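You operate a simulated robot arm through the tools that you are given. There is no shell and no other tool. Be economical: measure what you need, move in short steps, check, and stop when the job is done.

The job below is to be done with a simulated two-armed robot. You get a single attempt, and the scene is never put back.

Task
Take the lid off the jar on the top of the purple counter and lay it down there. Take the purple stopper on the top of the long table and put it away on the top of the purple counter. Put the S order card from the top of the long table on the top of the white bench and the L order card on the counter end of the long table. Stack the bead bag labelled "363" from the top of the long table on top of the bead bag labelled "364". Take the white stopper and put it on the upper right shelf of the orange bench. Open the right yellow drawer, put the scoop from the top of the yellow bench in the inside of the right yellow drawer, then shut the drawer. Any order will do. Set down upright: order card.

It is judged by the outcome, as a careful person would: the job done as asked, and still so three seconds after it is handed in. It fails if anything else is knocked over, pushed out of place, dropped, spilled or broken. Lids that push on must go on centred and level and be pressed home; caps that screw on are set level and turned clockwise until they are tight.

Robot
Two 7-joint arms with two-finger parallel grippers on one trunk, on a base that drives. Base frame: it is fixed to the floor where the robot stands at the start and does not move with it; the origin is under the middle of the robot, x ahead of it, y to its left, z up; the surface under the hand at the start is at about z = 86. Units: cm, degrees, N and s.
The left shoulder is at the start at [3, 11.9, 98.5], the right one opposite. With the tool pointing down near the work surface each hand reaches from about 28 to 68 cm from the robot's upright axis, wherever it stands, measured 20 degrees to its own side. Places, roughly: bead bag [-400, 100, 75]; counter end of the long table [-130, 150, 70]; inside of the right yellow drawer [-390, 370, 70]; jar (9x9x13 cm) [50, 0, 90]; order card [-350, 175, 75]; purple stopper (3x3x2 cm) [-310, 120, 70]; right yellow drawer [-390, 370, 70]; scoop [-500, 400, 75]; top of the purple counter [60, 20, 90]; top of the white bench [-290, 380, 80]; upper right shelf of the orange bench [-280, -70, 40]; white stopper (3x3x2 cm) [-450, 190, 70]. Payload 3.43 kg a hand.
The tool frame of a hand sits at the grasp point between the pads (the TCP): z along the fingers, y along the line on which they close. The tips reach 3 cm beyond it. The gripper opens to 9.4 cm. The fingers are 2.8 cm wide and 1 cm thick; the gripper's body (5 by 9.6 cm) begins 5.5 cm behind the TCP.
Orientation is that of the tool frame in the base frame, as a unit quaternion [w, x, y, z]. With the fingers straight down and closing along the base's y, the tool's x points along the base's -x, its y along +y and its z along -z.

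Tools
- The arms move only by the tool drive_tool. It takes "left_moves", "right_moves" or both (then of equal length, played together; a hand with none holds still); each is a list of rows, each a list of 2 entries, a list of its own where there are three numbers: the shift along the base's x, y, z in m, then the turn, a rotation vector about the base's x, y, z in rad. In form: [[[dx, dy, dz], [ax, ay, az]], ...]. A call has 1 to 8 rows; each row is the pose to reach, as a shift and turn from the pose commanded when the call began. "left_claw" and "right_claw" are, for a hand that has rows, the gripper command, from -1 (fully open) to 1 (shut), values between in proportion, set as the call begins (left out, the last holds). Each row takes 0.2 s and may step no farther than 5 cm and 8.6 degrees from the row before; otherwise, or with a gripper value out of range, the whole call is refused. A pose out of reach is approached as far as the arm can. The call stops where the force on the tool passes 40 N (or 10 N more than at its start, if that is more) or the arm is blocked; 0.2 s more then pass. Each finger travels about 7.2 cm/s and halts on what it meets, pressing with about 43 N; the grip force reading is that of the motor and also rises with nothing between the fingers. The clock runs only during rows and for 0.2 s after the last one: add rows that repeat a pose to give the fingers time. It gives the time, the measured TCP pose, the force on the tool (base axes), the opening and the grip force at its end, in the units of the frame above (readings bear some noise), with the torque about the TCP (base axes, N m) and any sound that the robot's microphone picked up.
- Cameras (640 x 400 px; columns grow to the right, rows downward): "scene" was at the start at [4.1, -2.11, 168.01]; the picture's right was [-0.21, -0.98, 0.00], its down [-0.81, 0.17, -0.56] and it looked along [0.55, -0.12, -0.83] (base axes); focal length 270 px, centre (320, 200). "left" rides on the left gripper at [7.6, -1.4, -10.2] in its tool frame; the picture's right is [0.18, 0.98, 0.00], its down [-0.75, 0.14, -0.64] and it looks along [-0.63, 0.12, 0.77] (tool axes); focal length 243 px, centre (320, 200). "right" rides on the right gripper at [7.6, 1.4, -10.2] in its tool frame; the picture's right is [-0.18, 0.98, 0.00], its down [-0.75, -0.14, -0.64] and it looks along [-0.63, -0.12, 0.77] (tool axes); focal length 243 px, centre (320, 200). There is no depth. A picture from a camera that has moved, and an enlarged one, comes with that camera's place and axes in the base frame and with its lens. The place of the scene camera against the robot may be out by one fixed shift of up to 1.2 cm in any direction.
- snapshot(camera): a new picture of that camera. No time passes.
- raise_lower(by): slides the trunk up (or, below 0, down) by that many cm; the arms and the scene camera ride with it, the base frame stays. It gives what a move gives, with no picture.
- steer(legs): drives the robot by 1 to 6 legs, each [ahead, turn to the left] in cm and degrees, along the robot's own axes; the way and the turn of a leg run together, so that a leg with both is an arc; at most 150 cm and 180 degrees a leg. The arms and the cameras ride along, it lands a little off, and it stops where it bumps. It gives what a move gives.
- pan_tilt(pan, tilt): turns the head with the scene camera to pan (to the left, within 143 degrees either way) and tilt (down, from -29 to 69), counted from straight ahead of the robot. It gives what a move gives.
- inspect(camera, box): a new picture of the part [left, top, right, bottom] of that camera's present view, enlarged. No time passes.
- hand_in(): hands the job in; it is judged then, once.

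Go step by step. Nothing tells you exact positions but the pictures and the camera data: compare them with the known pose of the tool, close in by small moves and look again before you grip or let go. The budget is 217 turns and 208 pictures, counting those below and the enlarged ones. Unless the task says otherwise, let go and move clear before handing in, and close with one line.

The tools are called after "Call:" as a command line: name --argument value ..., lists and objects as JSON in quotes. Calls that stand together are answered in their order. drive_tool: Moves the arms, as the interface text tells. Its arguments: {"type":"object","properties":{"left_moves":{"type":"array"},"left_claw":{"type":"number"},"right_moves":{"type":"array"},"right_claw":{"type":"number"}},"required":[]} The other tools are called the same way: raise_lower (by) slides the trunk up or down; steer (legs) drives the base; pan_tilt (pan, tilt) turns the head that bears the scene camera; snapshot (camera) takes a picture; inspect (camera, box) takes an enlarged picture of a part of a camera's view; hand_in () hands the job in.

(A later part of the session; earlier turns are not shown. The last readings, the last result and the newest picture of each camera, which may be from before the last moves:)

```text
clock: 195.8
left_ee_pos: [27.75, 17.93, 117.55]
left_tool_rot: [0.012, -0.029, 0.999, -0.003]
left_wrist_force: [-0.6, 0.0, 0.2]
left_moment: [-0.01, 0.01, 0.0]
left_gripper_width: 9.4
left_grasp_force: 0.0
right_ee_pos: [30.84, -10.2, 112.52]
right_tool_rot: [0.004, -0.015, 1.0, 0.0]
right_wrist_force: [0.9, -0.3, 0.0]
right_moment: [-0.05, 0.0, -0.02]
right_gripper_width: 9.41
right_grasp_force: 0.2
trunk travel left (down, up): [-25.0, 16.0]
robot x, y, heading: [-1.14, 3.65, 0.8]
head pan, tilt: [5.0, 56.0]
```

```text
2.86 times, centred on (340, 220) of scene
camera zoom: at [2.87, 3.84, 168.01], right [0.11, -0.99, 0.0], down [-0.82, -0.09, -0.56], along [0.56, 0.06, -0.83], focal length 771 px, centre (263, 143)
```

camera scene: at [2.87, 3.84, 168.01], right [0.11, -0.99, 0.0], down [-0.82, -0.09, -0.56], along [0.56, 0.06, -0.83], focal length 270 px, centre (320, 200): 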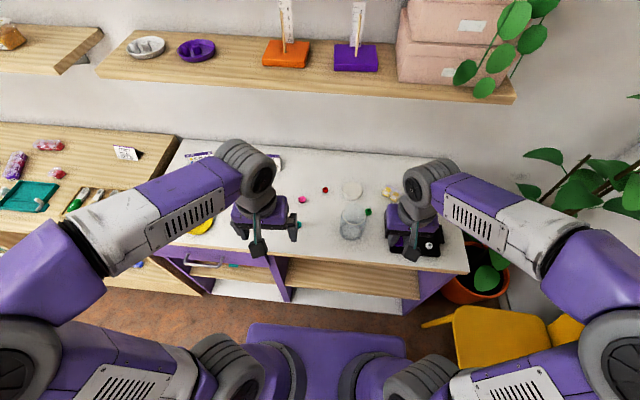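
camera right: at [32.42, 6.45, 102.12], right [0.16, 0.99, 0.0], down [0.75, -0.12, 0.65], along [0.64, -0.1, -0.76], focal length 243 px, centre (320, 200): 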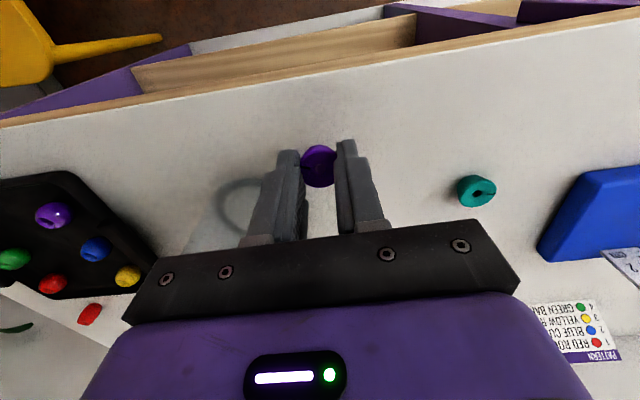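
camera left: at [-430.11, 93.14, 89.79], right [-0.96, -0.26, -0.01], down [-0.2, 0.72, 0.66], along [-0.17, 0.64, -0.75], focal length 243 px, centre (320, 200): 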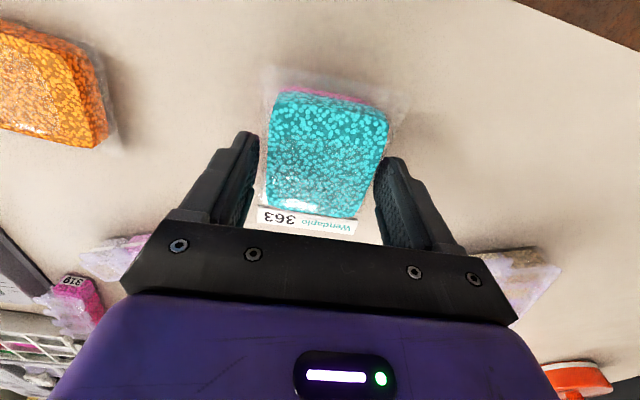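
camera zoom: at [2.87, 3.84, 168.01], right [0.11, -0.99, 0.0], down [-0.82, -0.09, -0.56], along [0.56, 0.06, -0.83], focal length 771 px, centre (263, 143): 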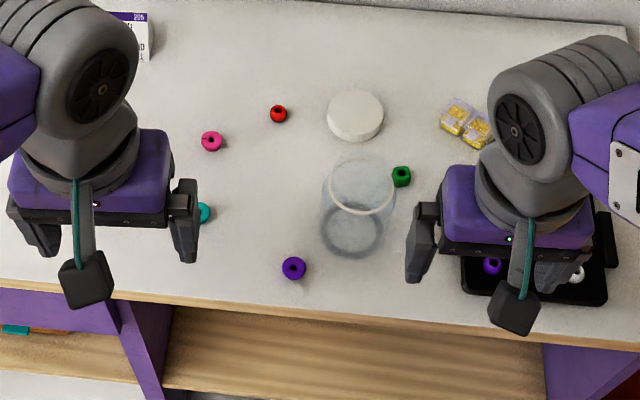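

The counter is finished: jar, lid, and the purple stopper standing. I now drive round the table's end into the far aisle.

Call:
steer --legs '[[-45, 0], [0, 89], [140, 0], [122, 0], [0, 90]]'

Call:
pan_tilt --pan 0 --tilt 22

Call:
snapshot --camera "scene"

```text
clock: 218.7
left_ee_pos: [-77.59, 254.23, 117.58]
left_tool_rot: [-0.003, 1.0, 0.023, -0.012]
left_wrist_force: [-0.2, 0.7, 0.2]
left_moment: [-0.03, -0.01, -0.02]
left_gripper_width: 9.37
left_grasp_force: 0.1
right_ee_pos: [-80.21, 282.44, 112.56]
right_tool_rot: [-0.001, 1.0, 0.007, -0.004]
right_wrist_force: [0.2, -0.1, -0.5]
right_moment: [-0.01, 0.01, -0.01]
right_gripper_width: 9.4
right_grasp_force: 0.0
trunk travel left (down, up): [-25.0, 16.0]
robot x, y, heading: [-48.05, 268.09, -179.8]
head pan, tilt: [5.0, 56.0]
```

```text
clock: 219.7
left_ee_pos: [-77.67, 254.27, 117.62]
left_tool_rot: [-0.003, 1.0, 0.022, -0.012]
left_wrist_force: [0.2, 1.3, -0.1]
left_moment: [-0.01, -0.01, 0.01]
left_gripper_width: 9.41
left_grasp_force: 0.1
right_ee_pos: [-80.18, 282.41, 112.53]
right_tool_rot: [0.0, 1.0, 0.007, -0.004]
right_wrist_force: [0.0, -0.5, -0.5]
right_moment: [0.01, 0.01, 0.01]
right_gripper_width: 9.4
right_grasp_force: 0.1
trunk travel left (down, up): [-25.0, 16.0]
robot x, y, heading: [-48.52, 268.21, -179.4]
head pan, tilt: [0.0, 22.0]
```

```text
91 pictures are left
camera scene: at [-54.45, 267.53, 173.01], right [0.0, 1.0, 0.0], down [0.38, 0.0, -0.93], along [-0.93, 0.0, -0.38], focal length 270 px, centre (320, 200)
```

scene: 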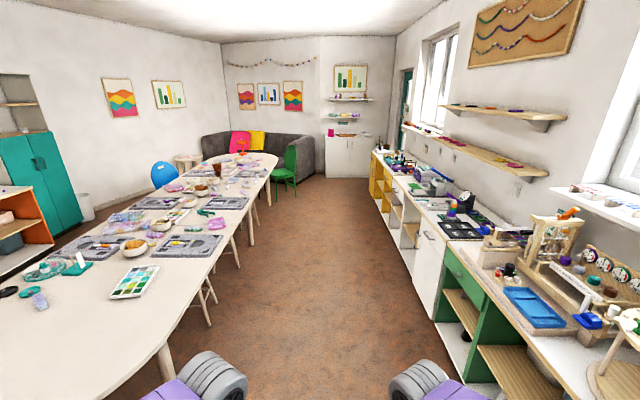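

The aisle is clear. I drive down to the cards and turn to face the table.

Call:
steer --legs '[[148, -0.5], [148, 0], [0, 88]]'

Call:
pan_tilt --pan 0 --tilt 38

Call:
snapshot --camera "scene"

```text
clock: 237.7
left_ee_pos: [-330.26, 238.42, 117.64]
left_tool_rot: [0.007, 0.708, 0.707, -0.01]
left_wrist_force: [-0.6, 0.8, -0.7]
left_moment: [0.01, 0.0, 0.02]
left_gripper_width: 9.41
left_grasp_force: 0.1
right_ee_pos: [-358.63, 237.02, 112.55]
right_tool_rot: [0.004, 0.719, 0.695, -0.004]
right_wrist_force: [-0.4, 0.3, -0.6]
right_moment: [0.03, 0.0, -0.03]
right_gripper_width: 9.4
right_grasp_force: 0.0
trunk travel left (down, up): [-25.0, 16.0]
robot x, y, heading: [-342.96, 268.49, -92.4]
head pan, tilt: [0.0, 22.0]
```

```text
clock: 238.5
left_ee_pos: [-330.35, 238.32, 117.58]
left_tool_rot: [0.007, 0.708, 0.706, -0.01]
left_wrist_force: [0.1, -0.6, -0.5]
left_moment: [0.02, 0.04, 0.03]
left_gripper_width: 9.4
left_grasp_force: 0.1
right_ee_pos: [-358.69, 237.03, 112.6]
right_tool_rot: [0.003, 0.718, 0.696, -0.004]
right_wrist_force: [-0.4, -0.4, -0.5]
right_moment: [0.0, 0.02, 0.02]
right_gripper_width: 9.4
right_grasp_force: 0.0
trunk travel left (down, up): [-25.0, 16.0]
robot x, y, heading: [-342.67, 268.34, -92.5]
head pan, tilt: [0.0, 38.0]
```

```text
90 pictures are left
camera scene: at [-342.95, 261.96, 170.51], right [-1.0, 0.04, 0.0], down [0.03, 0.61, -0.79], along [-0.03, -0.79, -0.62], focal length 270 px, centre (320, 200)
```

scene: 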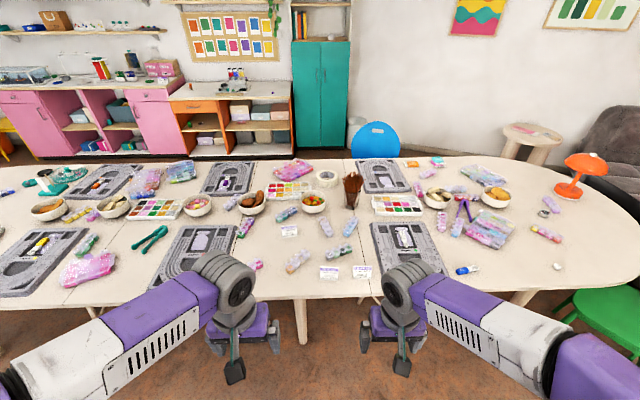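

Call:
inspect --camera "scene" --box '[270, 215, 390, 290]'

```text
5.33 times, centred on (330, 252) of scene
camera zoom: at [-342.95, 261.96, 170.51], right [-1.0, 0.04, 0.0], down [0.03, 0.61, -0.79], along [-0.03, -0.79, -0.62], focal length 1439 px, centre (267, -80)
```

zoom: 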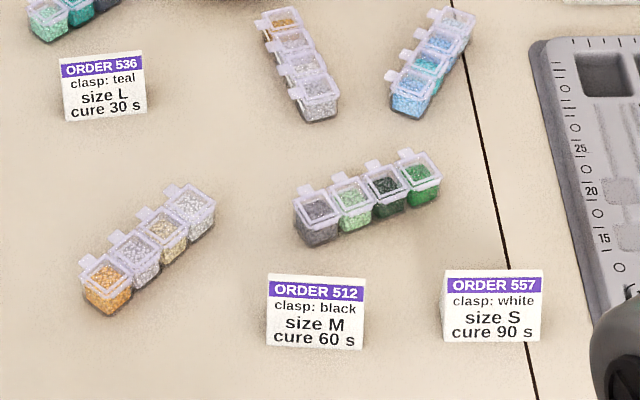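

The L card is order 536 at ≈[-332, 166]; the S card is order 557 at ≈[-364, 192], each about 6 cm wide. I lower the trunk and move closer, then take the S card with the right hand.

Call:
raise_lower --by -13

Call:
steer --legs '[[36, 0]]'

Call:
snapshot --camera "right"

```text
clock: 240.1
left_ee_pos: [-330.41, 238.22, 104.55]
left_tool_rot: [0.007, 0.708, 0.706, -0.011]
left_wrist_force: [-0.5, 0.2, 0.6]
left_moment: [0.02, 0.01, 0.0]
left_gripper_width: 9.42
left_grasp_force: 0.0
right_ee_pos: [-358.64, 236.94, 99.66]
right_tool_rot: [0.003, 0.719, 0.695, -0.004]
right_wrist_force: [0.1, -1.0, 0.2]
right_moment: [0.04, 0.03, 0.01]
right_gripper_width: 9.42
right_grasp_force: 0.0
trunk travel left (down, up): [-12.0, 29.0]
robot x, y, heading: [-342.93, 268.27, -92.4]
head pan, tilt: [0.0, 38.0]
```

```text
clock: 242.4
left_ee_pos: [-332.04, 202.26, 104.72]
left_tool_rot: [0.007, 0.709, 0.705, -0.011]
left_wrist_force: [-0.8, -0.2, 0.1]
left_moment: [0.03, 0.01, -0.02]
left_gripper_width: 9.41
left_grasp_force: 0.1
right_ee_pos: [-360.35, 201.11, 99.64]
right_tool_rot: [0.003, 0.72, 0.694, -0.003]
right_wrist_force: [-0.1, 0.1, -0.1]
right_moment: [0.01, 0.01, -0.01]
right_gripper_width: 9.4
right_grasp_force: 0.1
trunk travel left (down, up): [-12.0, 29.0]
robot x, y, heading: [-344.66, 232.35, -92.7]
head pan, tilt: [0.0, 38.0]
```

```text
88 pictures are left
camera right: at [-358.65, 208.79, 109.72], right [0.98, -0.22, 0.0], down [-0.17, -0.74, 0.65], along [-0.14, -0.63, -0.76], focal length 243 px, centre (320, 200)
```

right: 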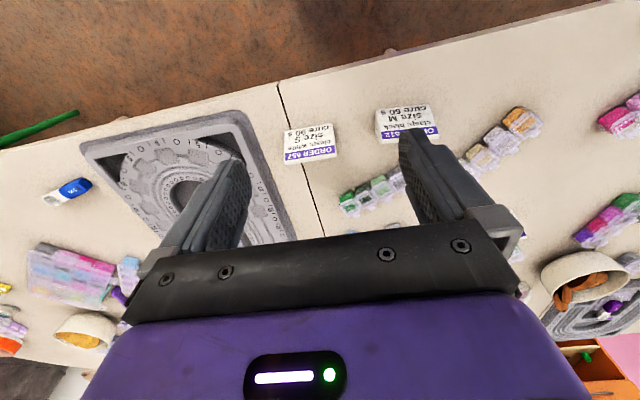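

Call:
drive_tool --right_moves '[[[-0.012, -0.03, -0.03], [0, 0, 0]], [[-0.024, -0.06, -0.065], [0, 0, 0]], [[-0.034, -0.088, -0.1], [0, 0, 0]], [[-0.034, -0.088, -0.14], [0, 0, 0]], [[-0.034, -0.088, -0.14], [0, 0, 0]]]'

Call:
snapshot --camera "right"

```text
clock: 243.6
left_ee_pos: [-331.95, 202.23, 104.53]
left_tool_rot: [0.006, 0.709, 0.705, -0.012]
left_wrist_force: [0.1, -0.1, -0.3]
left_moment: [0.01, -0.01, 0.02]
left_gripper_width: 9.4
left_grasp_force: 0.1
right_ee_pos: [-363.84, 192.47, 85.57]
right_tool_rot: [0.004, 0.72, 0.694, -0.003]
right_wrist_force: [1.0, -0.7, 0.0]
right_moment: [0.02, 0.02, 0.04]
right_gripper_width: 9.39
right_grasp_force: 0.0
trunk travel left (down, up): [-12.0, 29.0]
robot x, y, heading: [-344.62, 232.28, -92.6]
head pan, tilt: [0.0, 38.0]
```

```text
87 pictures are left
camera right: at [-362.06, 200.08, 95.71], right [0.98, -0.22, 0.0], down [-0.17, -0.74, 0.65], along [-0.14, -0.63, -0.76], focal length 243 px, centre (320, 200)
```

right: 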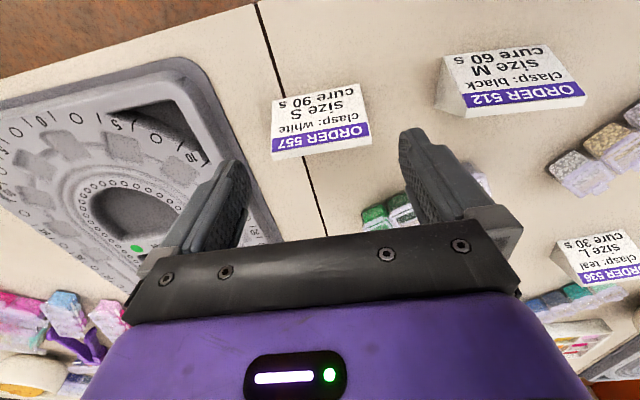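

Centred; the card is about 8 cm wide. I go straight down and close.

Call:
drive_tool --right_moves '[[[0, -0.003, -0.03], [0, 0, 0]], [[0, -0.003, -0.06], [0, 0, 0]], [[0, -0.003, -0.077], [0, 0, 0]]]'

Call:
snapshot --camera "right"

```text
clock: 244.4
left_ee_pos: [-332.08, 202.25, 104.51]
left_tool_rot: [0.007, 0.709, 0.705, -0.01]
left_wrist_force: [-0.3, 0.3, 0.6]
left_moment: [0.03, 0.01, 0.01]
left_gripper_width: 9.38
left_grasp_force: 0.0
right_ee_pos: [-363.74, 192.29, 77.78]
right_tool_rot: [0.003, 0.72, 0.694, -0.003]
right_wrist_force: [-0.2, 0.7, -0.4]
right_moment: [-0.03, -0.01, 0.0]
right_gripper_width: 9.38
right_grasp_force: 0.1
trunk travel left (down, up): [-12.0, 29.0]
robot x, y, heading: [-344.44, 232.11, -92.5]
head pan, tilt: [0.0, 38.0]
```

```text
86 pictures are left
camera right: at [-362.04, 199.83, 88.03], right [0.98, -0.22, 0.0], down [-0.17, -0.74, 0.65], along [-0.14, -0.63, -0.76], focal length 243 px, centre (320, 200)
```

right: 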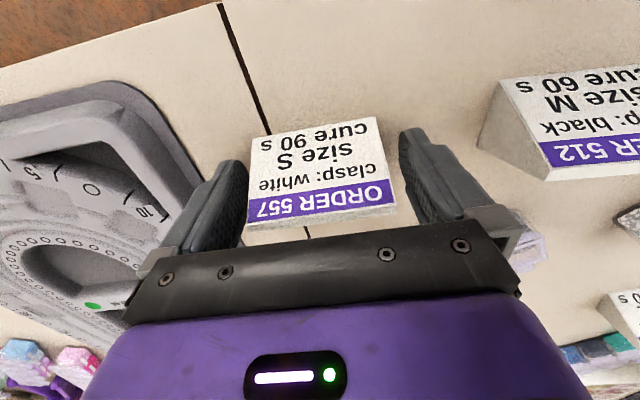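

Call:
drive_tool --right_moves '[[[0, 0, 0], [0, 0, 0]], [[0, 0, 0], [0, 0, 0]], [[0, 0, 0], [0, 0, 0]]]' --right_claw 1

Call:
drive_tool --right_moves '[[[0, 0, 0.04], [0, 0, 0]], [[0, 0, 0.09], [0, 0, 0]], [[0, 0, 0.14], [0, 0, 0]], [[0, 0.03, 0.17], [0, 0, 0]], [[0, 0.06, 0.2], [0, 0, 0]], [[0, 0.09, 0.22], [0, 0, 0]]]'

Call:
snapshot --camera "right"

```text
clock: 245.2
left_ee_pos: [-332.07, 202.41, 104.67]
left_tool_rot: [0.007, 0.709, 0.705, -0.01]
left_wrist_force: [0.7, 0.0, -0.4]
left_moment: [-0.02, 0.0, 0.02]
left_gripper_width: 9.37
left_grasp_force: 0.0
right_ee_pos: [-363.87, 192.11, 77.9]
right_tool_rot: [0.003, 0.72, 0.694, -0.004]
right_wrist_force: [0.5, 0.8, 0.4]
right_moment: [-0.03, 0.03, -0.01]
right_gripper_width: 7.61
right_grasp_force: 43.0
trunk travel left (down, up): [-12.0, 29.0]
robot x, y, heading: [-344.51, 232.63, -92.6]
head pan, tilt: [0.0, 38.0]
```

```text
clock: 246.6
left_ee_pos: [-332.06, 202.33, 104.69]
left_tool_rot: [0.006, 0.708, 0.706, -0.012]
left_wrist_force: [-0.5, -0.3, 0.3]
left_moment: [-0.01, -0.01, 0.05]
left_gripper_width: 9.41
left_grasp_force: 0.1
right_ee_pos: [-363.59, 201.08, 100.09]
right_tool_rot: [0.004, 0.719, 0.694, -0.004]
right_wrist_force: [0.6, 0.6, 0.8]
right_moment: [-0.01, 0.0, 0.0]
right_gripper_width: 7.62
right_grasp_force: 43.0
trunk travel left (down, up): [-12.0, 29.0]
robot x, y, heading: [-344.26, 232.16, -92.4]
head pan, tilt: [0.0, 38.0]
```

```text
85 pictures are left
camera right: at [-361.86, 208.7, 110.21], right [0.98, -0.22, 0.0], down [-0.17, -0.74, 0.65], along [-0.14, -0.63, -0.76], focal length 243 px, centre (320, 200)
```

right: 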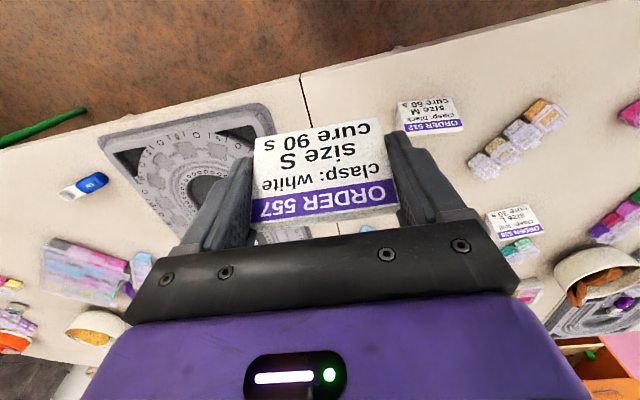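

The S card is held. I back off, raise the trunk and turn round to the white bench.

Call:
steer --legs '[[-32, 0], [0, 90], [0, 82]]'

Call:
raise_lower --by 13

Call:
pan_tilt --pan 0 --tilt 30

Call:
snapshot --camera "scene"

```text
clock: 256.0
left_ee_pos: [-350.47, 296.54, 104.61]
left_tool_rot: [0.011, -0.647, 0.763, 0.005]
left_wrist_force: [-0.3, 0.5, -0.4]
left_moment: [0.05, 0.02, 0.0]
left_gripper_width: 9.39
left_grasp_force: 0.0
right_ee_pos: [-319.08, 293.02, 99.99]
right_tool_rot: [0.004, -0.635, 0.772, 0.004]
right_wrist_force: [-0.8, 0.0, -0.2]
right_moment: [0.01, 0.03, 0.02]
right_gripper_width: 7.62
right_grasp_force: 42.7
trunk travel left (down, up): [-12.0, 29.0]
robot x, y, heading: [-343.46, 264.97, 78.3]
head pan, tilt: [0.0, 38.0]
```

```text
clock: 257.6
left_ee_pos: [-350.54, 296.52, 117.69]
left_tool_rot: [0.011, -0.648, 0.762, 0.006]
left_wrist_force: [0.8, -0.1, 0.4]
left_moment: [0.01, -0.02, -0.01]
left_gripper_width: 9.39
left_grasp_force: 0.0
right_ee_pos: [-319.18, 292.88, 112.95]
right_tool_rot: [0.004, -0.635, 0.772, 0.004]
right_wrist_force: [-0.1, -0.8, 1.1]
right_moment: [-0.01, 0.01, -0.03]
right_gripper_width: 7.62
right_grasp_force: 43.2
trunk travel left (down, up): [-25.0, 16.0]
robot x, y, heading: [-343.37, 264.78, 78.4]
head pan, tilt: [0.0, 38.0]
```

```text
clock: 258.3
left_ee_pos: [-350.52, 296.48, 117.66]
left_tool_rot: [0.011, -0.648, 0.762, 0.006]
left_wrist_force: [0.4, 0.7, -0.2]
left_moment: [-0.01, 0.02, 0.03]
left_gripper_width: 9.4
left_grasp_force: 0.1
right_ee_pos: [-319.12, 293.0, 112.88]
right_tool_rot: [0.003, -0.635, 0.772, 0.003]
right_wrist_force: [-0.4, -0.2, -1.4]
right_moment: [0.0, -0.02, 0.03]
right_gripper_width: 7.62
right_grasp_force: 43.2
trunk travel left (down, up): [-25.0, 16.0]
robot x, y, heading: [-342.75, 264.78, 78.5]
head pan, tilt: [0.0, 30.0]
```

```text
84 pictures are left
camera scene: at [-341.62, 270.22, 171.73], right [0.98, -0.2, 0.0], down [-0.1, -0.49, -0.87], along [0.17, 0.85, -0.5], focal length 270 px, centre (320, 200)
```

scene: 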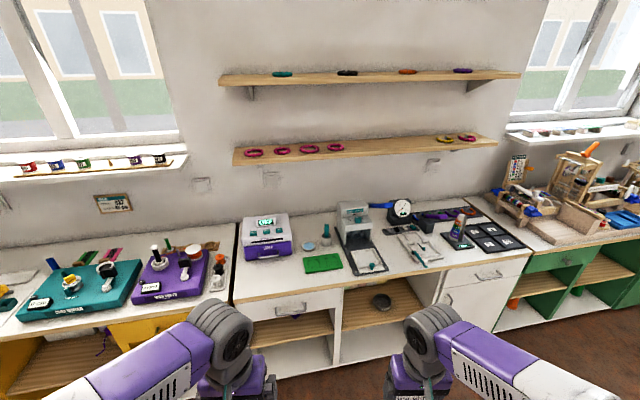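

Call:
inspect --camera "scene" --box '[230, 195, 540, 310]'

```text
2.06 times, centred on (385, 252) of scene
camera zoom: at [-341.62, 270.22, 171.73], right [0.98, -0.2, 0.0], down [-0.1, -0.49, -0.87], along [0.17, 0.85, -0.5], focal length 557 px, centre (186, 92)
```

zoom: 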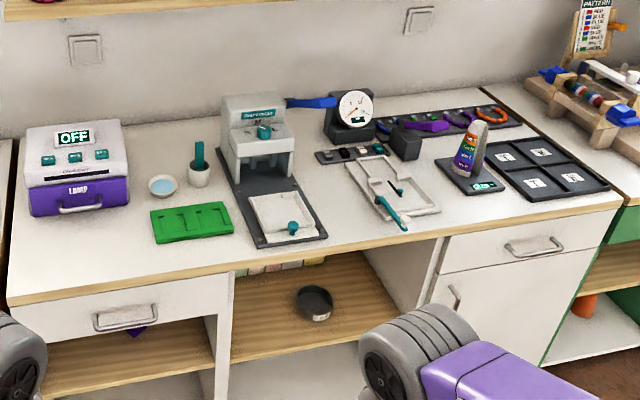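

There is a free strip on the white bench in front of the LAMP device, near [-345, 357]. I move in range.

Call:
steer --legs '[[0, 24], [34, 0]]'

Call:
pan_tilt --pan -15 --tilt 50

Call:
snapshot --camera "scene"

```text
clock: 261.8
left_ee_pos: [-370.01, 324.38, 117.65]
left_tool_rot: [-0.009, 0.79, -0.613, -0.008]
left_wrist_force: [-0.7, 0.4, -0.9]
left_moment: [0.0, 0.0, -0.03]
left_gripper_width: 9.38
left_grasp_force: 0.0
right_ee_pos: [-339.91, 333.85, 112.95]
right_tool_rot: [-0.003, 0.781, -0.625, -0.004]
right_wrist_force: [0.3, -0.5, -0.5]
right_moment: [-0.01, 0.03, 0.02]
right_gripper_width: 7.65
right_grasp_force: 43.0
trunk travel left (down, up): [-25.0, 16.0]
robot x, y, heading: [-350.06, 298.42, 102.2]
head pan, tilt: [0.0, 30.0]
```

```text
clock: 262.6
left_ee_pos: [-370.0, 324.33, 117.62]
left_tool_rot: [-0.01, 0.791, -0.612, -0.008]
left_wrist_force: [-0.6, 1.1, -0.2]
left_moment: [0.04, 0.0, -0.01]
left_gripper_width: 9.4
left_grasp_force: 0.0
right_ee_pos: [-339.81, 333.72, 113.03]
right_tool_rot: [-0.003, 0.78, -0.625, -0.004]
right_wrist_force: [0.0, -0.2, -1.0]
right_moment: [0.01, 0.01, 0.01]
right_gripper_width: 7.62
right_grasp_force: 43.0
trunk travel left (down, up): [-25.0, 16.0]
robot x, y, heading: [-350.56, 298.84, 102.0]
head pan, tilt: [-15.0, 50.0]
```

```text
82 pictures are left
camera scene: at [-349.19, 302.67, 168.79], right [1.0, -0.05, 0.0], down [-0.04, -0.76, -0.64], along [0.03, 0.64, -0.77], focal length 270 px, centre (320, 200)
```

scene: 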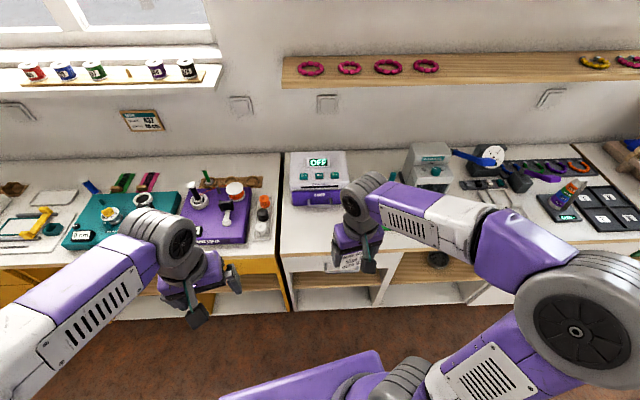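

Call:
drive_tool --right_moves '[[[-0.01, 0.045, 0], [0, 0, -0.06]], [[-0.02, 0.09, -0.0], [0, 0, -0.12]], [[-0.03, 0.135, -0.0], [0, 0, -0.18]], [[-0.04, 0.18, -0.01], [0, 0, -0.22]], [[-0.05, 0.215, -0.04], [0, 0, -0.22]], [[-0.056, 0.242, -0.08], [0, 0, -0.22]], [[-0.056, 0.242, -0.125], [0, 0, -0.22]], [[-0.056, 0.242, -0.16], [0, 0, -0.22]]]'

Call:
snapshot --camera "right"

Call:
inspect --camera "scene" --box '[270, 140, 410, 270]'

```text
clock: 264.4
left_ee_pos: [-370.01, 324.36, 117.74]
left_tool_rot: [-0.01, 0.791, -0.612, -0.008]
left_wrist_force: [0.5, -0.1, 0.9]
left_moment: [-0.03, 0.0, -0.01]
left_gripper_width: 9.39
left_grasp_force: 0.2
right_ee_pos: [-345.39, 358.12, 96.87]
right_tool_rot: [-0.004, 0.708, -0.706, -0.003]
right_wrist_force: [0.2, -0.5, -0.3]
right_moment: [-0.02, 0.04, -0.04]
right_gripper_width: 7.62
right_grasp_force: 42.9
trunk travel left (down, up): [-25.0, 16.0]
robot x, y, heading: [-350.15, 298.67, 102.5]
head pan, tilt: [-15.0, 50.0]
```

```text
81 pictures are left
camera right: at [-346.8, 350.35, 107.1], right [-0.98, 0.18, 0.0], down [0.14, 0.75, 0.65], along [0.12, 0.64, -0.76], focal length 243 px, centre (320, 200)
```

right: 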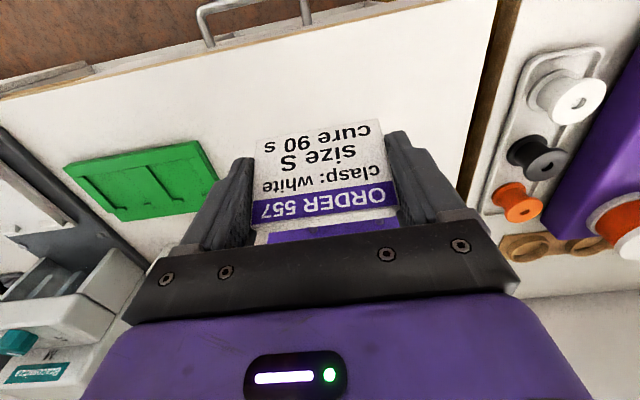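

```text
3.08 times, centred on (340, 205) of scene
camera zoom: at [-349.19, 302.77, 168.78], right [1.0, -0.05, 0.0], down [-0.04, -0.77, -0.64], along [0.03, 0.64, -0.77], focal length 830 px, centre (258, 185)
```

zoom: 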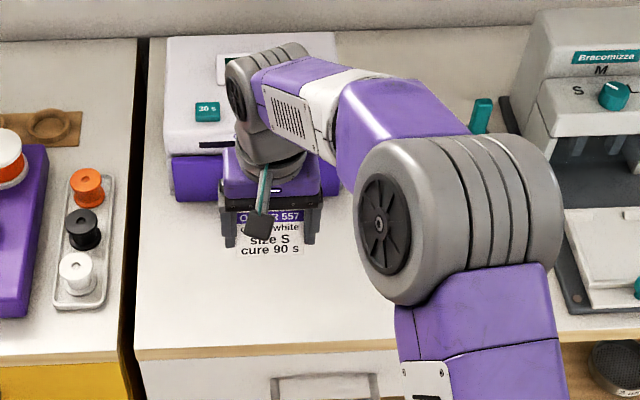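

Plenty of room; I shift 2 cm to the front for clearance from the device and lower.

Call:
drive_tool --right_moves '[[[0, -0.02, -0.01], [0, 0, 0]], [[0, -0.02, -0.04], [0, 0, 0]], [[0, -0.02, -0.06], [0, 0, 0]]]'

Call:
drive_tool --right_moves '[[[0, 0, -0.005], [0, 0, 0]], [[0, 0, -0.008], [0, 0, 0]]]'

Call:
inspect --camera "scene" --box '[280, 190, 380, 260]'

```text
clock: 265.2
left_ee_pos: [-369.88, 324.37, 117.7]
left_tool_rot: [-0.01, 0.791, -0.612, -0.009]
left_wrist_force: [0.4, 0.1, -0.8]
left_moment: [-0.02, 0.01, 0.0]
left_gripper_width: 9.41
left_grasp_force: 0.2
right_ee_pos: [-345.34, 355.81, 91.01]
right_tool_rot: [-0.004, 0.708, -0.706, -0.003]
right_wrist_force: [0.8, -1.0, -0.2]
right_moment: [-0.05, -0.01, -0.01]
right_gripper_width: 7.6
right_grasp_force: 43.5
trunk travel left (down, up): [-25.0, 16.0]
robot x, y, heading: [-349.91, 298.39, 102.0]
head pan, tilt: [-15.0, 50.0]
```

```text
clock: 265.8
left_ee_pos: [-370.04, 324.35, 117.66]
left_tool_rot: [-0.009, 0.791, -0.612, -0.008]
left_wrist_force: [-1.0, 0.4, -0.1]
left_moment: [-0.03, -0.01, -0.01]
left_gripper_width: 9.41
left_grasp_force: 0.2
right_ee_pos: [-345.5, 355.93, 90.03]
right_tool_rot: [-0.004, 0.708, -0.706, -0.004]
right_wrist_force: [0.3, 0.0, 1.2]
right_moment: [0.0, -0.03, 0.01]
right_gripper_width: 7.63
right_grasp_force: 43.1
trunk travel left (down, up): [-25.0, 16.0]
robot x, y, heading: [-350.53, 298.96, 102.5]
head pan, tilt: [-15.0, 50.0]
```

```text
5.71 times, centred on (330, 225) of scene
camera zoom: at [-349.18, 302.68, 168.78], right [1.0, -0.05, 0.0], down [-0.04, -0.77, -0.64], along [0.03, 0.64, -0.77], focal length 1542 px, centre (263, 57)
```

zoom: 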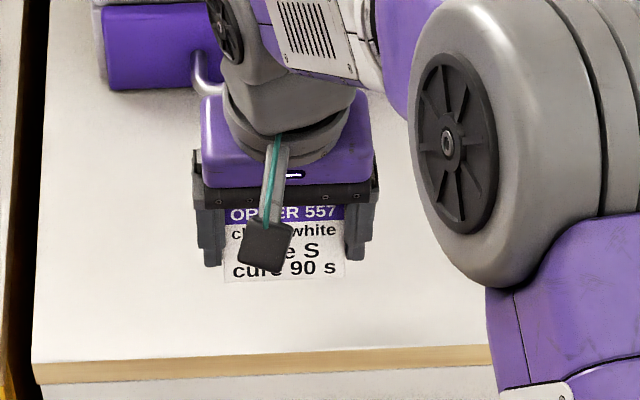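

Call:
drive_tool --right_moves '[[[0, 0, -0.003], [0, 0, 0]], [[0, 0, -0.006], [0, 0, 0]]]'

```text
clock: 266.4
left_ee_pos: [-369.98, 324.32, 117.72]
left_tool_rot: [-0.01, 0.791, -0.612, -0.008]
left_wrist_force: [0.9, 0.0, -0.7]
left_moment: [0.01, -0.01, -0.01]
left_gripper_width: 9.38
left_grasp_force: 0.0
right_ee_pos: [-345.32, 355.94, 89.7]
right_tool_rot: [-0.004, 0.708, -0.707, -0.004]
right_wrist_force: [-0.2, 0.1, -0.2]
right_moment: [-0.01, 0.02, 0.02]
right_gripper_width: 7.61
right_grasp_force: 43.4
trunk travel left (down, up): [-25.0, 16.0]
robot x, y, heading: [-350.49, 298.37, 102.3]
head pan, tilt: [-15.0, 50.0]
```

Call:
drive_tool --right_moves '[[[0, 0, -0.004], [0, 0, 0]], [[0, 0, -0.008], [0, 0, 0]]]'

```text
clock: 267.0
left_ee_pos: [-370.02, 324.33, 117.67]
left_tool_rot: [-0.01, 0.79, -0.613, -0.007]
left_wrist_force: [0.5, 0.4, -0.7]
left_moment: [0.01, 0.02, 0.02]
left_gripper_width: 9.4
left_grasp_force: 0.0
right_ee_pos: [-345.52, 356.17, 88.8]
right_tool_rot: [-0.003, 0.708, -0.706, -0.003]
right_wrist_force: [0.4, 0.3, 0.1]
right_moment: [-0.05, 0.03, 0.02]
right_gripper_width: 7.62
right_grasp_force: 42.6
trunk travel left (down, up): [-25.0, 16.0]
robot x, y, heading: [-350.11, 298.23, 102.1]
head pan, tilt: [-15.0, 50.0]
```

Call:
drive_tool --right_moves '[[[0, 0, -0.004], [0, 0, 0]], [[0, 0, -0.008], [0, 0, 0]]]'

Call:
snapshot --camera "right"

```text
clock: 267.6
left_ee_pos: [-370.01, 324.3, 117.78]
left_tool_rot: [-0.01, 0.791, -0.612, -0.008]
left_wrist_force: [0.5, 0.4, 0.2]
left_moment: [-0.01, -0.03, 0.0]
left_gripper_width: 9.4
left_grasp_force: 0.1
right_ee_pos: [-345.48, 355.93, 88.03]
right_tool_rot: [-0.003, 0.708, -0.706, -0.004]
right_wrist_force: [-0.4, 0.5, 1.0]
right_moment: [0.01, 0.01, 0.01]
right_gripper_width: 7.61
right_grasp_force: 42.9
trunk travel left (down, up): [-25.0, 16.0]
robot x, y, heading: [-350.24, 298.16, 102.2]
head pan, tilt: [-15.0, 50.0]
```

```text
78 pictures are left
camera right: at [-346.83, 348.35, 98.2], right [-0.98, 0.18, 0.0], down [0.14, 0.75, 0.65], along [0.12, 0.64, -0.76], focal length 243 px, centre (320, 200)
```

right: 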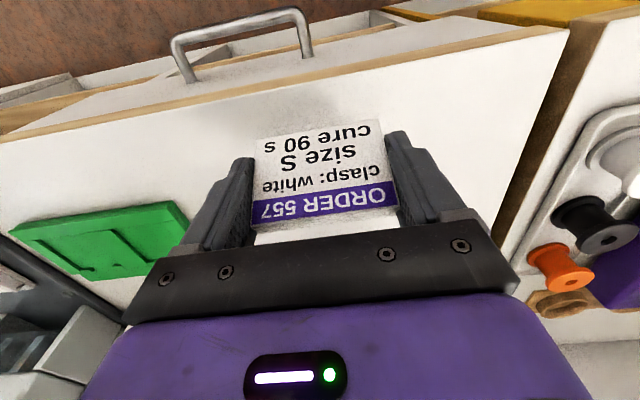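

Call:
drive_tool --right_moves '[[[0, 0, -0.01], [0, 0, 0]], [[0, 0, -0.02], [0, 0, 0]], [[0, 0, -0.028], [0, 0, 0]]]'

Call:
snapshot --camera "right"

```text
clock: 268.4
left_ee_pos: [-369.99, 324.32, 117.69]
left_tool_rot: [-0.009, 0.791, -0.612, -0.008]
left_wrist_force: [0.2, -0.6, -0.4]
left_moment: [0.01, 0.02, 0.01]
left_gripper_width: 9.39
left_grasp_force: 0.2
right_ee_pos: [-345.44, 356.16, 85.17]
right_tool_rot: [-0.003, 0.708, -0.706, -0.004]
right_wrist_force: [0.7, 0.2, -1.0]
right_moment: [0.04, 0.01, 0.04]
right_gripper_width: 7.61
right_grasp_force: 43.4
trunk travel left (down, up): [-25.0, 16.0]
robot x, y, heading: [-350.54, 298.52, 102.4]
head pan, tilt: [-15.0, 50.0]
```

```text
77 pictures are left
camera right: at [-346.81, 348.46, 95.36], right [-0.98, 0.18, 0.0], down [0.14, 0.75, 0.65], along [0.12, 0.64, -0.76], focal length 243 px, centre (320, 200)
```

right: 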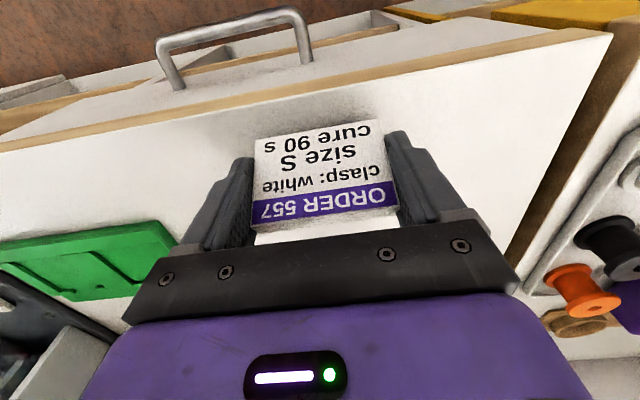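

Call:
drive_tool --right_moves '[[[0, 0, -0.005], [0, 0, 0]], [[0, 0, -0.01], [0, 0, 0]]]'

```text
clock: 269.0
left_ee_pos: [-370.0, 324.34, 117.63]
left_tool_rot: [-0.009, 0.791, -0.612, -0.009]
left_wrist_force: [-0.7, 1.5, 0.0]
left_moment: [0.03, 0.03, 0.0]
left_gripper_width: 9.4
left_grasp_force: 0.0
right_ee_pos: [-345.56, 356.0, 84.22]
right_tool_rot: [-0.004, 0.707, -0.707, -0.004]
right_wrist_force: [-0.3, -1.3, -0.8]
right_moment: [0.02, 0.02, -0.04]
right_gripper_width: 7.61
right_grasp_force: 42.5
trunk travel left (down, up): [-25.0, 16.0]
robot x, y, heading: [-350.48, 298.41, 102.0]
head pan, tilt: [-15.0, 50.0]
```

Call:
drive_tool --right_moves '[[[0, 0, -0.004], [0, 0, 0]], [[0, 0, -0.008], [0, 0, 0]]]'

Call:
inspect --camera "right" --box '[230, 60, 430, 240]'

```text
clock: 269.6
left_ee_pos: [-369.97, 324.11, 117.67]
left_tool_rot: [-0.009, 0.79, -0.612, -0.01]
left_wrist_force: [-0.4, 0.3, 0.4]
left_moment: [0.06, 0.0, -0.01]
left_gripper_width: 9.38
left_grasp_force: 0.1
right_ee_pos: [-345.52, 356.1, 83.85]
right_tool_rot: [-0.005, 0.708, -0.706, -0.007]
right_wrist_force: [1.5, -6.4, 27.4]
right_moment: [-0.29, -0.21, -0.02]
right_gripper_width: 7.63
right_grasp_force: 43.0
trunk travel left (down, up): [-25.0, 16.0]
robot x, y, heading: [-350.34, 298.77, 102.1]
head pan, tilt: [-15.0, 50.0]
```

```text
2.22 times, centred on (330, 150) of right
camera zoom: at [-346.93, 348.26, 93.89], right [-0.98, 0.18, 0.0], down [0.14, 0.74, 0.65], along [0.12, 0.64, -0.76], focal length 539 px, centre (298, 311)
```

zoom: 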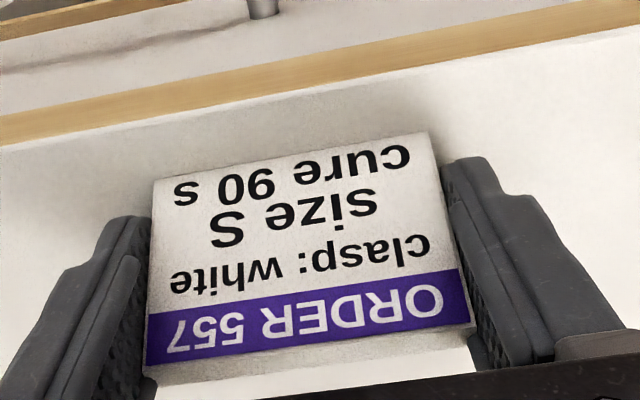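

Contact: the bench top is at about z = 80. I ease up slightly, open and lift away.

Call:
drive_tool --right_moves '[[[0, 0, 0.004], [0, 0, 0]], [[0, 0, 0.004], [0, 0, 0]]]'

Call:
drive_tool --right_moves '[[[0, 0, 0.0], [0, 0, 0]], [[0, 0, 0.0], [0, 0, 0]], [[0, 0, 0.04], [0, 0, 0]], [[0, 0, 0.085], [0, 0, 0]], [[0, 0, 0.13], [0, 0, 0]], [[0, -0.03, 0.165], [0, 0, 0]], [[0, -0.06, 0.2], [0, 0, 0]], [[0, -0.09, 0.23], [0, 0, 0]]]' --right_claw -1

Call:
drive_tool --right_moves '[[[0, -0.04, 0.02], [0, 0, 0.08]], [[0, -0.08, 0.04], [0, 0, 0.16]], [[0.01, -0.12, 0.06], [0, 0, 0.22]]]'

Call:
snapshot --camera "scene"

```text
clock: 270.2
left_ee_pos: [-369.99, 324.29, 117.67]
left_tool_rot: [-0.01, 0.79, -0.613, -0.009]
left_wrist_force: [1.0, -0.3, 0.2]
left_moment: [0.0, -0.02, 0.01]
left_gripper_width: 9.41
left_grasp_force: 0.0
right_ee_pos: [-345.64, 356.0, 83.74]
right_tool_rot: [-0.004, 0.707, -0.707, -0.004]
right_wrist_force: [0.9, 1.9, 11.9]
right_moment: [0.18, 0.05, 0.0]
right_gripper_width: 7.61
right_grasp_force: 43.2
trunk travel left (down, up): [-25.0, 16.0]
robot x, y, heading: [-350.46, 298.86, 102.2]
head pan, tilt: [-15.0, 50.0]
```

```text
clock: 272.0
left_ee_pos: [-370.07, 324.25, 117.73]
left_tool_rot: [-0.01, 0.791, -0.612, -0.009]
left_wrist_force: [0.1, 0.5, 0.4]
left_moment: [0.01, 0.03, -0.02]
left_gripper_width: 9.41
left_grasp_force: 0.0
right_ee_pos: [-345.36, 346.9, 106.87]
right_tool_rot: [-0.004, 0.707, -0.707, -0.003]
right_wrist_force: [-0.9, -0.5, -0.2]
right_moment: [0.04, 0.02, -0.01]
right_gripper_width: 9.38
right_grasp_force: 0.0
trunk travel left (down, up): [-25.0, 16.0]
robot x, y, heading: [-350.14, 298.36, 102.4]
head pan, tilt: [-15.0, 50.0]
```

```text
clock: 272.8
left_ee_pos: [-369.83, 324.24, 117.66]
left_tool_rot: [-0.009, 0.791, -0.612, -0.009]
left_wrist_force: [-0.2, -1.1, 0.1]
left_moment: [0.0, 0.0, 0.03]
left_gripper_width: 9.4
left_grasp_force: 0.1
right_ee_pos: [-344.37, 334.79, 112.88]
right_tool_rot: [-0.004, 0.782, -0.624, -0.004]
right_wrist_force: [-0.8, -1.3, 0.7]
right_moment: [0.03, -0.01, -0.02]
right_gripper_width: 9.39
right_grasp_force: 0.1
trunk travel left (down, up): [-25.0, 16.0]
robot x, y, heading: [-350.5, 298.16, 102.3]
head pan, tilt: [-15.0, 50.0]
```

```text
75 pictures are left
camera scene: at [-349.07, 302.48, 168.79], right [1.0, -0.05, 0.0], down [-0.04, -0.76, -0.64], along [0.03, 0.64, -0.77], focal length 270 px, centre (320, 200)
```

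scene: 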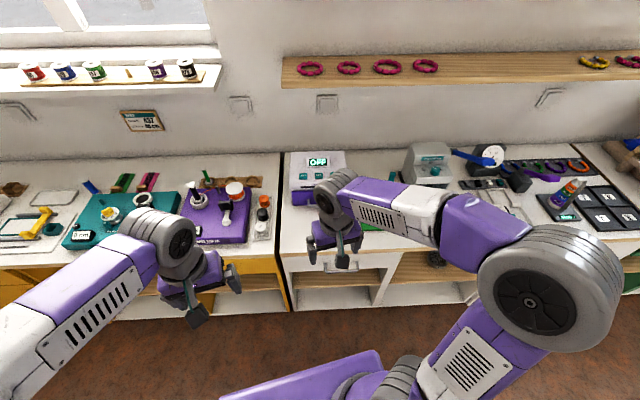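

The S card should be standing; I check it in passing. Next the yellow bench: I back off, go along it, and look.

Call:
steer --legs '[[-16, 0], [0, 78], [85, 0], [0, -85]]'

Call:
pan_tilt --pan -5 --tilt 42

Call:
snapshot --camera "scene"

```text
clock: 285.3
left_ee_pos: [-448.22, 309.61, 117.68]
left_tool_rot: [-0.01, 0.754, -0.656, -0.008]
left_wrist_force: [0.3, 0.2, -0.2]
left_moment: [0.02, -0.01, -0.02]
left_gripper_width: 9.43
left_grasp_force: 0.1
right_ee_pos: [-421.65, 317.31, 112.85]
right_tool_rot: [-0.003, 0.744, -0.668, -0.004]
right_wrist_force: [-0.3, 0.1, 0.5]
right_moment: [0.0, -0.03, -0.01]
right_gripper_width: 9.41
right_grasp_force: 0.1
trunk travel left (down, up): [-25.0, 16.0]
robot x, y, heading: [-431.45, 281.82, 95.4]
head pan, tilt: [-15.0, 50.0]
```

```text
clock: 286.1
left_ee_pos: [-448.15, 309.59, 117.7]
left_tool_rot: [-0.011, 0.754, -0.657, -0.008]
left_wrist_force: [-0.1, 0.4, 0.4]
left_moment: [-0.02, 0.0, 0.01]
left_gripper_width: 9.41
left_grasp_force: 0.1
right_ee_pos: [-421.57, 317.25, 112.76]
right_tool_rot: [-0.004, 0.743, -0.669, -0.004]
right_wrist_force: [-0.3, 0.2, 0.4]
right_moment: [0.0, 0.02, -0.01]
right_gripper_width: 9.39
right_grasp_force: 0.0
trunk travel left (down, up): [-25.0, 16.0]
robot x, y, heading: [-431.55, 281.43, 95.6]
head pan, tilt: [-5.0, 42.0]
```

```text
74 pictures are left
camera scene: at [-431.33, 286.47, 169.9], right [1.0, 0.01, 0.0], down [0.01, -0.67, -0.74], along [-0.01, 0.74, -0.67], focal length 270 px, centre (320, 200)
```

scene: 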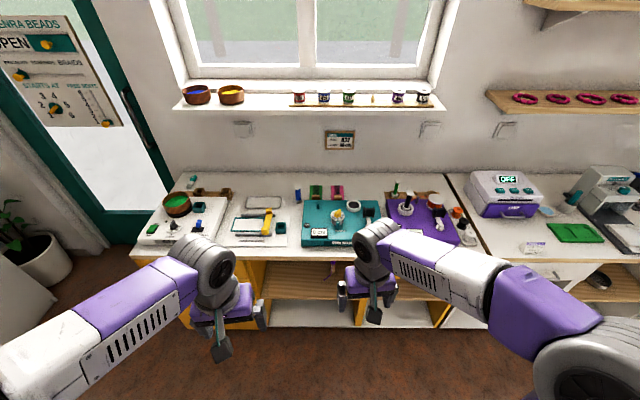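

Call:
inspect --camera "scene" --box '[130, 165, 310, 255]'

Call:
inspect --camera "scene" --box '[300, 180, 560, 340]'

```text
3.56 times, centred on (220, 210) of scene
camera zoom: at [-431.33, 286.47, 169.9], right [1.0, 0.01, 0.0], down [0.01, -0.67, -0.74], along [-0.01, 0.74, -0.67], focal length 959 px, centre (676, 164)
```

zoom: 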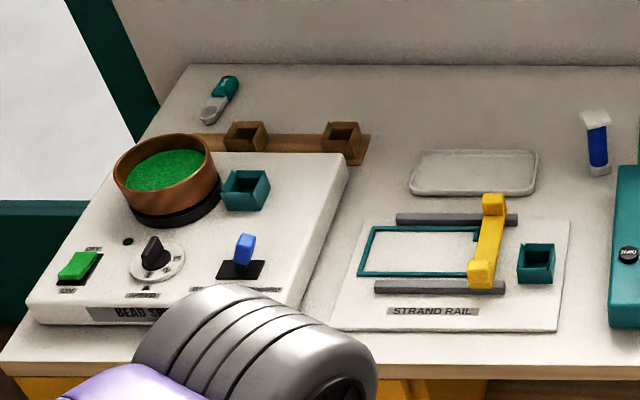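

```text
2.46 times, centred on (430, 260) of scene
camera zoom: at [-431.33, 286.47, 169.9], right [1.0, 0.01, 0.0], down [0.01, -0.67, -0.74], along [-0.01, 0.74, -0.67], focal length 664 px, centre (49, 52)
```

zoom: 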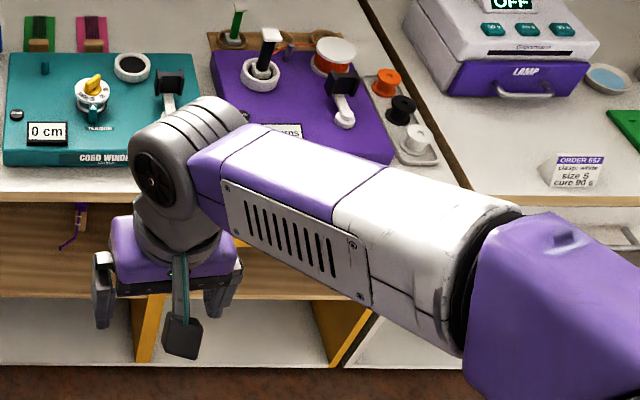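

The S card stands well. The scoop lies at ≈[-501, 399], behind the bead spinner, too deep from the front, so I will reach it from the bench's left end. I look at the space there.

Call:
steer --legs '[[0, 75]]'

Call:
pan_tilt --pan -25 --tilt 30

Call:
snapshot --camera "scene"

```text
clock: 289.6
left_ee_pos: [-463.1, 273.71, 117.61]
left_tool_rot: [-0.002, 0.997, -0.074, -0.012]
left_wrist_force: [-0.1, 0.2, 0.6]
left_moment: [-0.02, 0.0, 0.0]
left_gripper_width: 9.38
left_grasp_force: 0.0
right_ee_pos: [-463.07, 301.28, 112.72]
right_tool_rot: [0.0, 0.996, -0.09, -0.005]
right_wrist_force: [0.4, -0.8, -0.4]
right_moment: [0.01, 0.0, -0.04]
right_gripper_width: 9.42
right_grasp_force: 0.0
trunk travel left (down, up): [-25.0, 16.0]
robot x, y, heading: [-431.54, 281.2, 168.9]
head pan, tilt: [-5.0, 42.0]
```

```text
clock: 290.5
left_ee_pos: [-463.1, 273.68, 117.59]
left_tool_rot: [-0.003, 0.997, -0.074, -0.012]
left_wrist_force: [-0.5, -0.3, -0.4]
left_moment: [-0.04, -0.03, -0.03]
left_gripper_width: 9.4
left_grasp_force: 0.3
right_ee_pos: [-462.98, 301.21, 112.82]
right_tool_rot: [0.0, 0.996, -0.09, -0.006]
right_wrist_force: [-0.7, 0.6, -0.8]
right_moment: [0.01, 0.01, 0.0]
right_gripper_width: 9.38
right_grasp_force: 0.1
trunk travel left (down, up): [-25.0, 16.0]
robot x, y, heading: [-431.59, 281.55, 169.1]
head pan, tilt: [-25.0, 30.0]
```

```text
71 pictures are left
camera scene: at [-435.94, 285.83, 171.73], right [0.59, 0.81, 0.0], down [0.41, -0.29, -0.87], along [-0.7, 0.51, -0.5], focal length 270 px, centre (320, 200)
```

scene: 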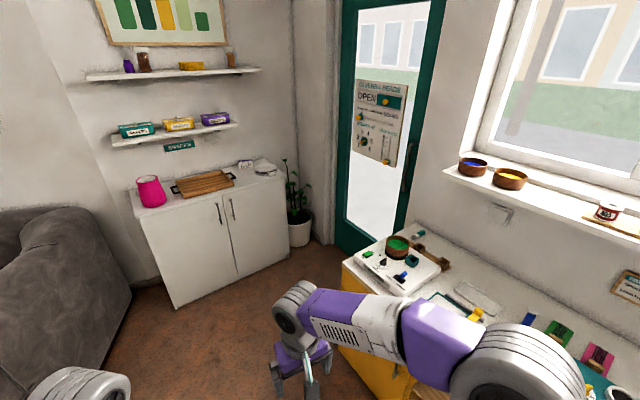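

There is room before the door. I drive there and face the bench end.

Call:
steer --legs '[[136, 0], [0, -89], [44, 0], [0, -42]]'

Call:
pan_tilt --pan 0 --tilt 50

Call:
snapshot --camera "scene"

```text
clock: 305.2
left_ee_pos: [-540.62, 378.1, 117.71]
left_tool_rot: [0.012, -0.333, 0.943, 0.002]
left_wrist_force: [-0.4, 0.4, -0.4]
left_moment: [0.0, 0.03, 0.0]
left_gripper_width: 9.37
left_grasp_force: 0.0
right_ee_pos: [-520.46, 359.4, 112.71]
right_tool_rot: [0.005, -0.319, 0.948, 0.002]
right_wrist_force: [0.3, -0.1, 0.3]
right_moment: [-0.04, 0.03, 0.0]
right_gripper_width: 9.38
right_grasp_force: 0.1
trunk travel left (down, up): [-25.0, 16.0]
robot x, y, heading: [-555.84, 349.82, 36.6]
head pan, tilt: [-25.0, 30.0]
```

```text
clock: 306.1
left_ee_pos: [-540.66, 378.16, 117.72]
left_tool_rot: [0.012, -0.334, 0.943, 0.002]
left_wrist_force: [0.1, -0.3, 0.4]
left_moment: [-0.01, -0.01, -0.02]
left_gripper_width: 9.42
left_grasp_force: 0.1
right_ee_pos: [-520.25, 359.43, 112.76]
right_tool_rot: [0.004, -0.319, 0.948, 0.002]
right_wrist_force: [-0.3, -0.3, -0.1]
right_moment: [0.02, 0.03, 0.01]
right_gripper_width: 9.42
right_grasp_force: 0.0
trunk travel left (down, up): [-25.0, 16.0]
robot x, y, heading: [-555.96, 349.77, 36.7]
head pan, tilt: [0.0, 50.0]
```

```text
70 pictures are left
camera scene: at [-552.09, 351.78, 168.79], right [0.6, -0.8, 0.0], down [-0.61, -0.46, -0.64], along [0.52, 0.38, -0.77], focal length 270 px, centre (320, 200)
```

scene: 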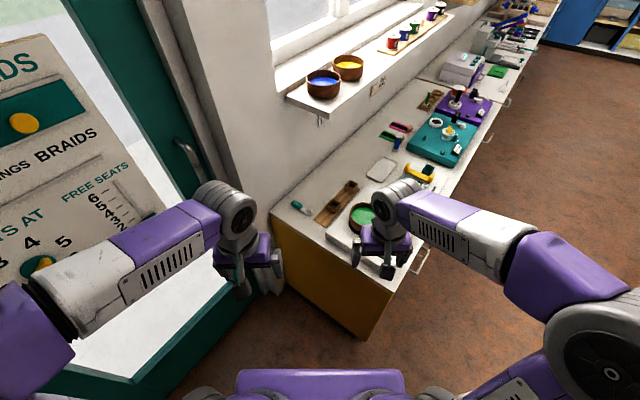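

The scoop is at ≈[-501, 401], under the window sill's corner (sill z ≈ 122). I bring the left hand in low, turned so it closes across the handle.

Call:
drive_tool --left_moves '[[[0.04, 0.01, -0.02], [0, 0, 0.14]], [[0.08, 0.02, -0.04], [0, 0, 0.28]], [[0.12, 0.03, -0.06], [0, 0, 0.42]], [[0.16, 0.04, -0.085], [0, 0, 0.54]], [[0.19, 0.06, -0.11], [0, 0, 0.54]], [[0.22, 0.08, -0.14], [0, 0, 0.54]], [[0.24, 0.09, -0.18], [0, 0, 0.54]], [[0.25, 0.1, -0.21], [0, 0, 0.54]]]'

Call:
snapshot --camera "left"

```text
clock: 307.9
left_ee_pos: [-515.68, 388.28, 96.6]
left_tool_rot: [0.011, -0.573, 0.82, 0.005]
left_wrist_force: [0.0, 0.2, 0.6]
left_moment: [0.0, -0.01, 0.04]
left_gripper_width: 9.39
left_grasp_force: 0.0
right_ee_pos: [-520.39, 359.36, 112.69]
right_tool_rot: [0.004, -0.319, 0.948, 0.002]
right_wrist_force: [-0.1, -0.1, 0.1]
right_moment: [-0.01, 0.01, 0.01]
right_gripper_width: 9.42
right_grasp_force: 0.1
trunk travel left (down, up): [-25.0, 16.0]
robot x, y, heading: [-556.02, 349.69, 36.3]
head pan, tilt: [0.0, 50.0]
```

```text
69 pictures are left
camera left: at [-517.15, 380.31, 106.7], right [-0.99, 0.16, -0.01], down [0.12, 0.74, 0.66], along [0.12, 0.65, -0.75], focal length 243 px, centre (320, 200)
```

left: 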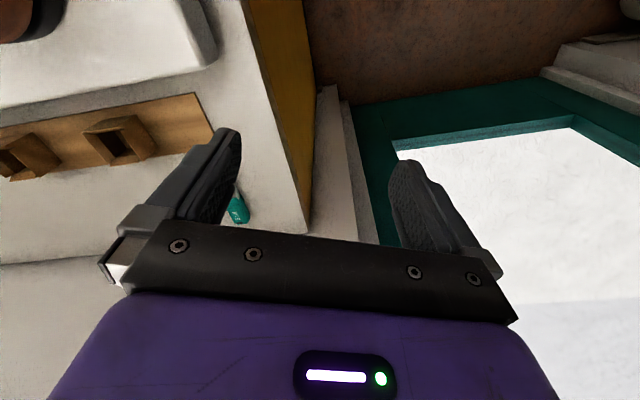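

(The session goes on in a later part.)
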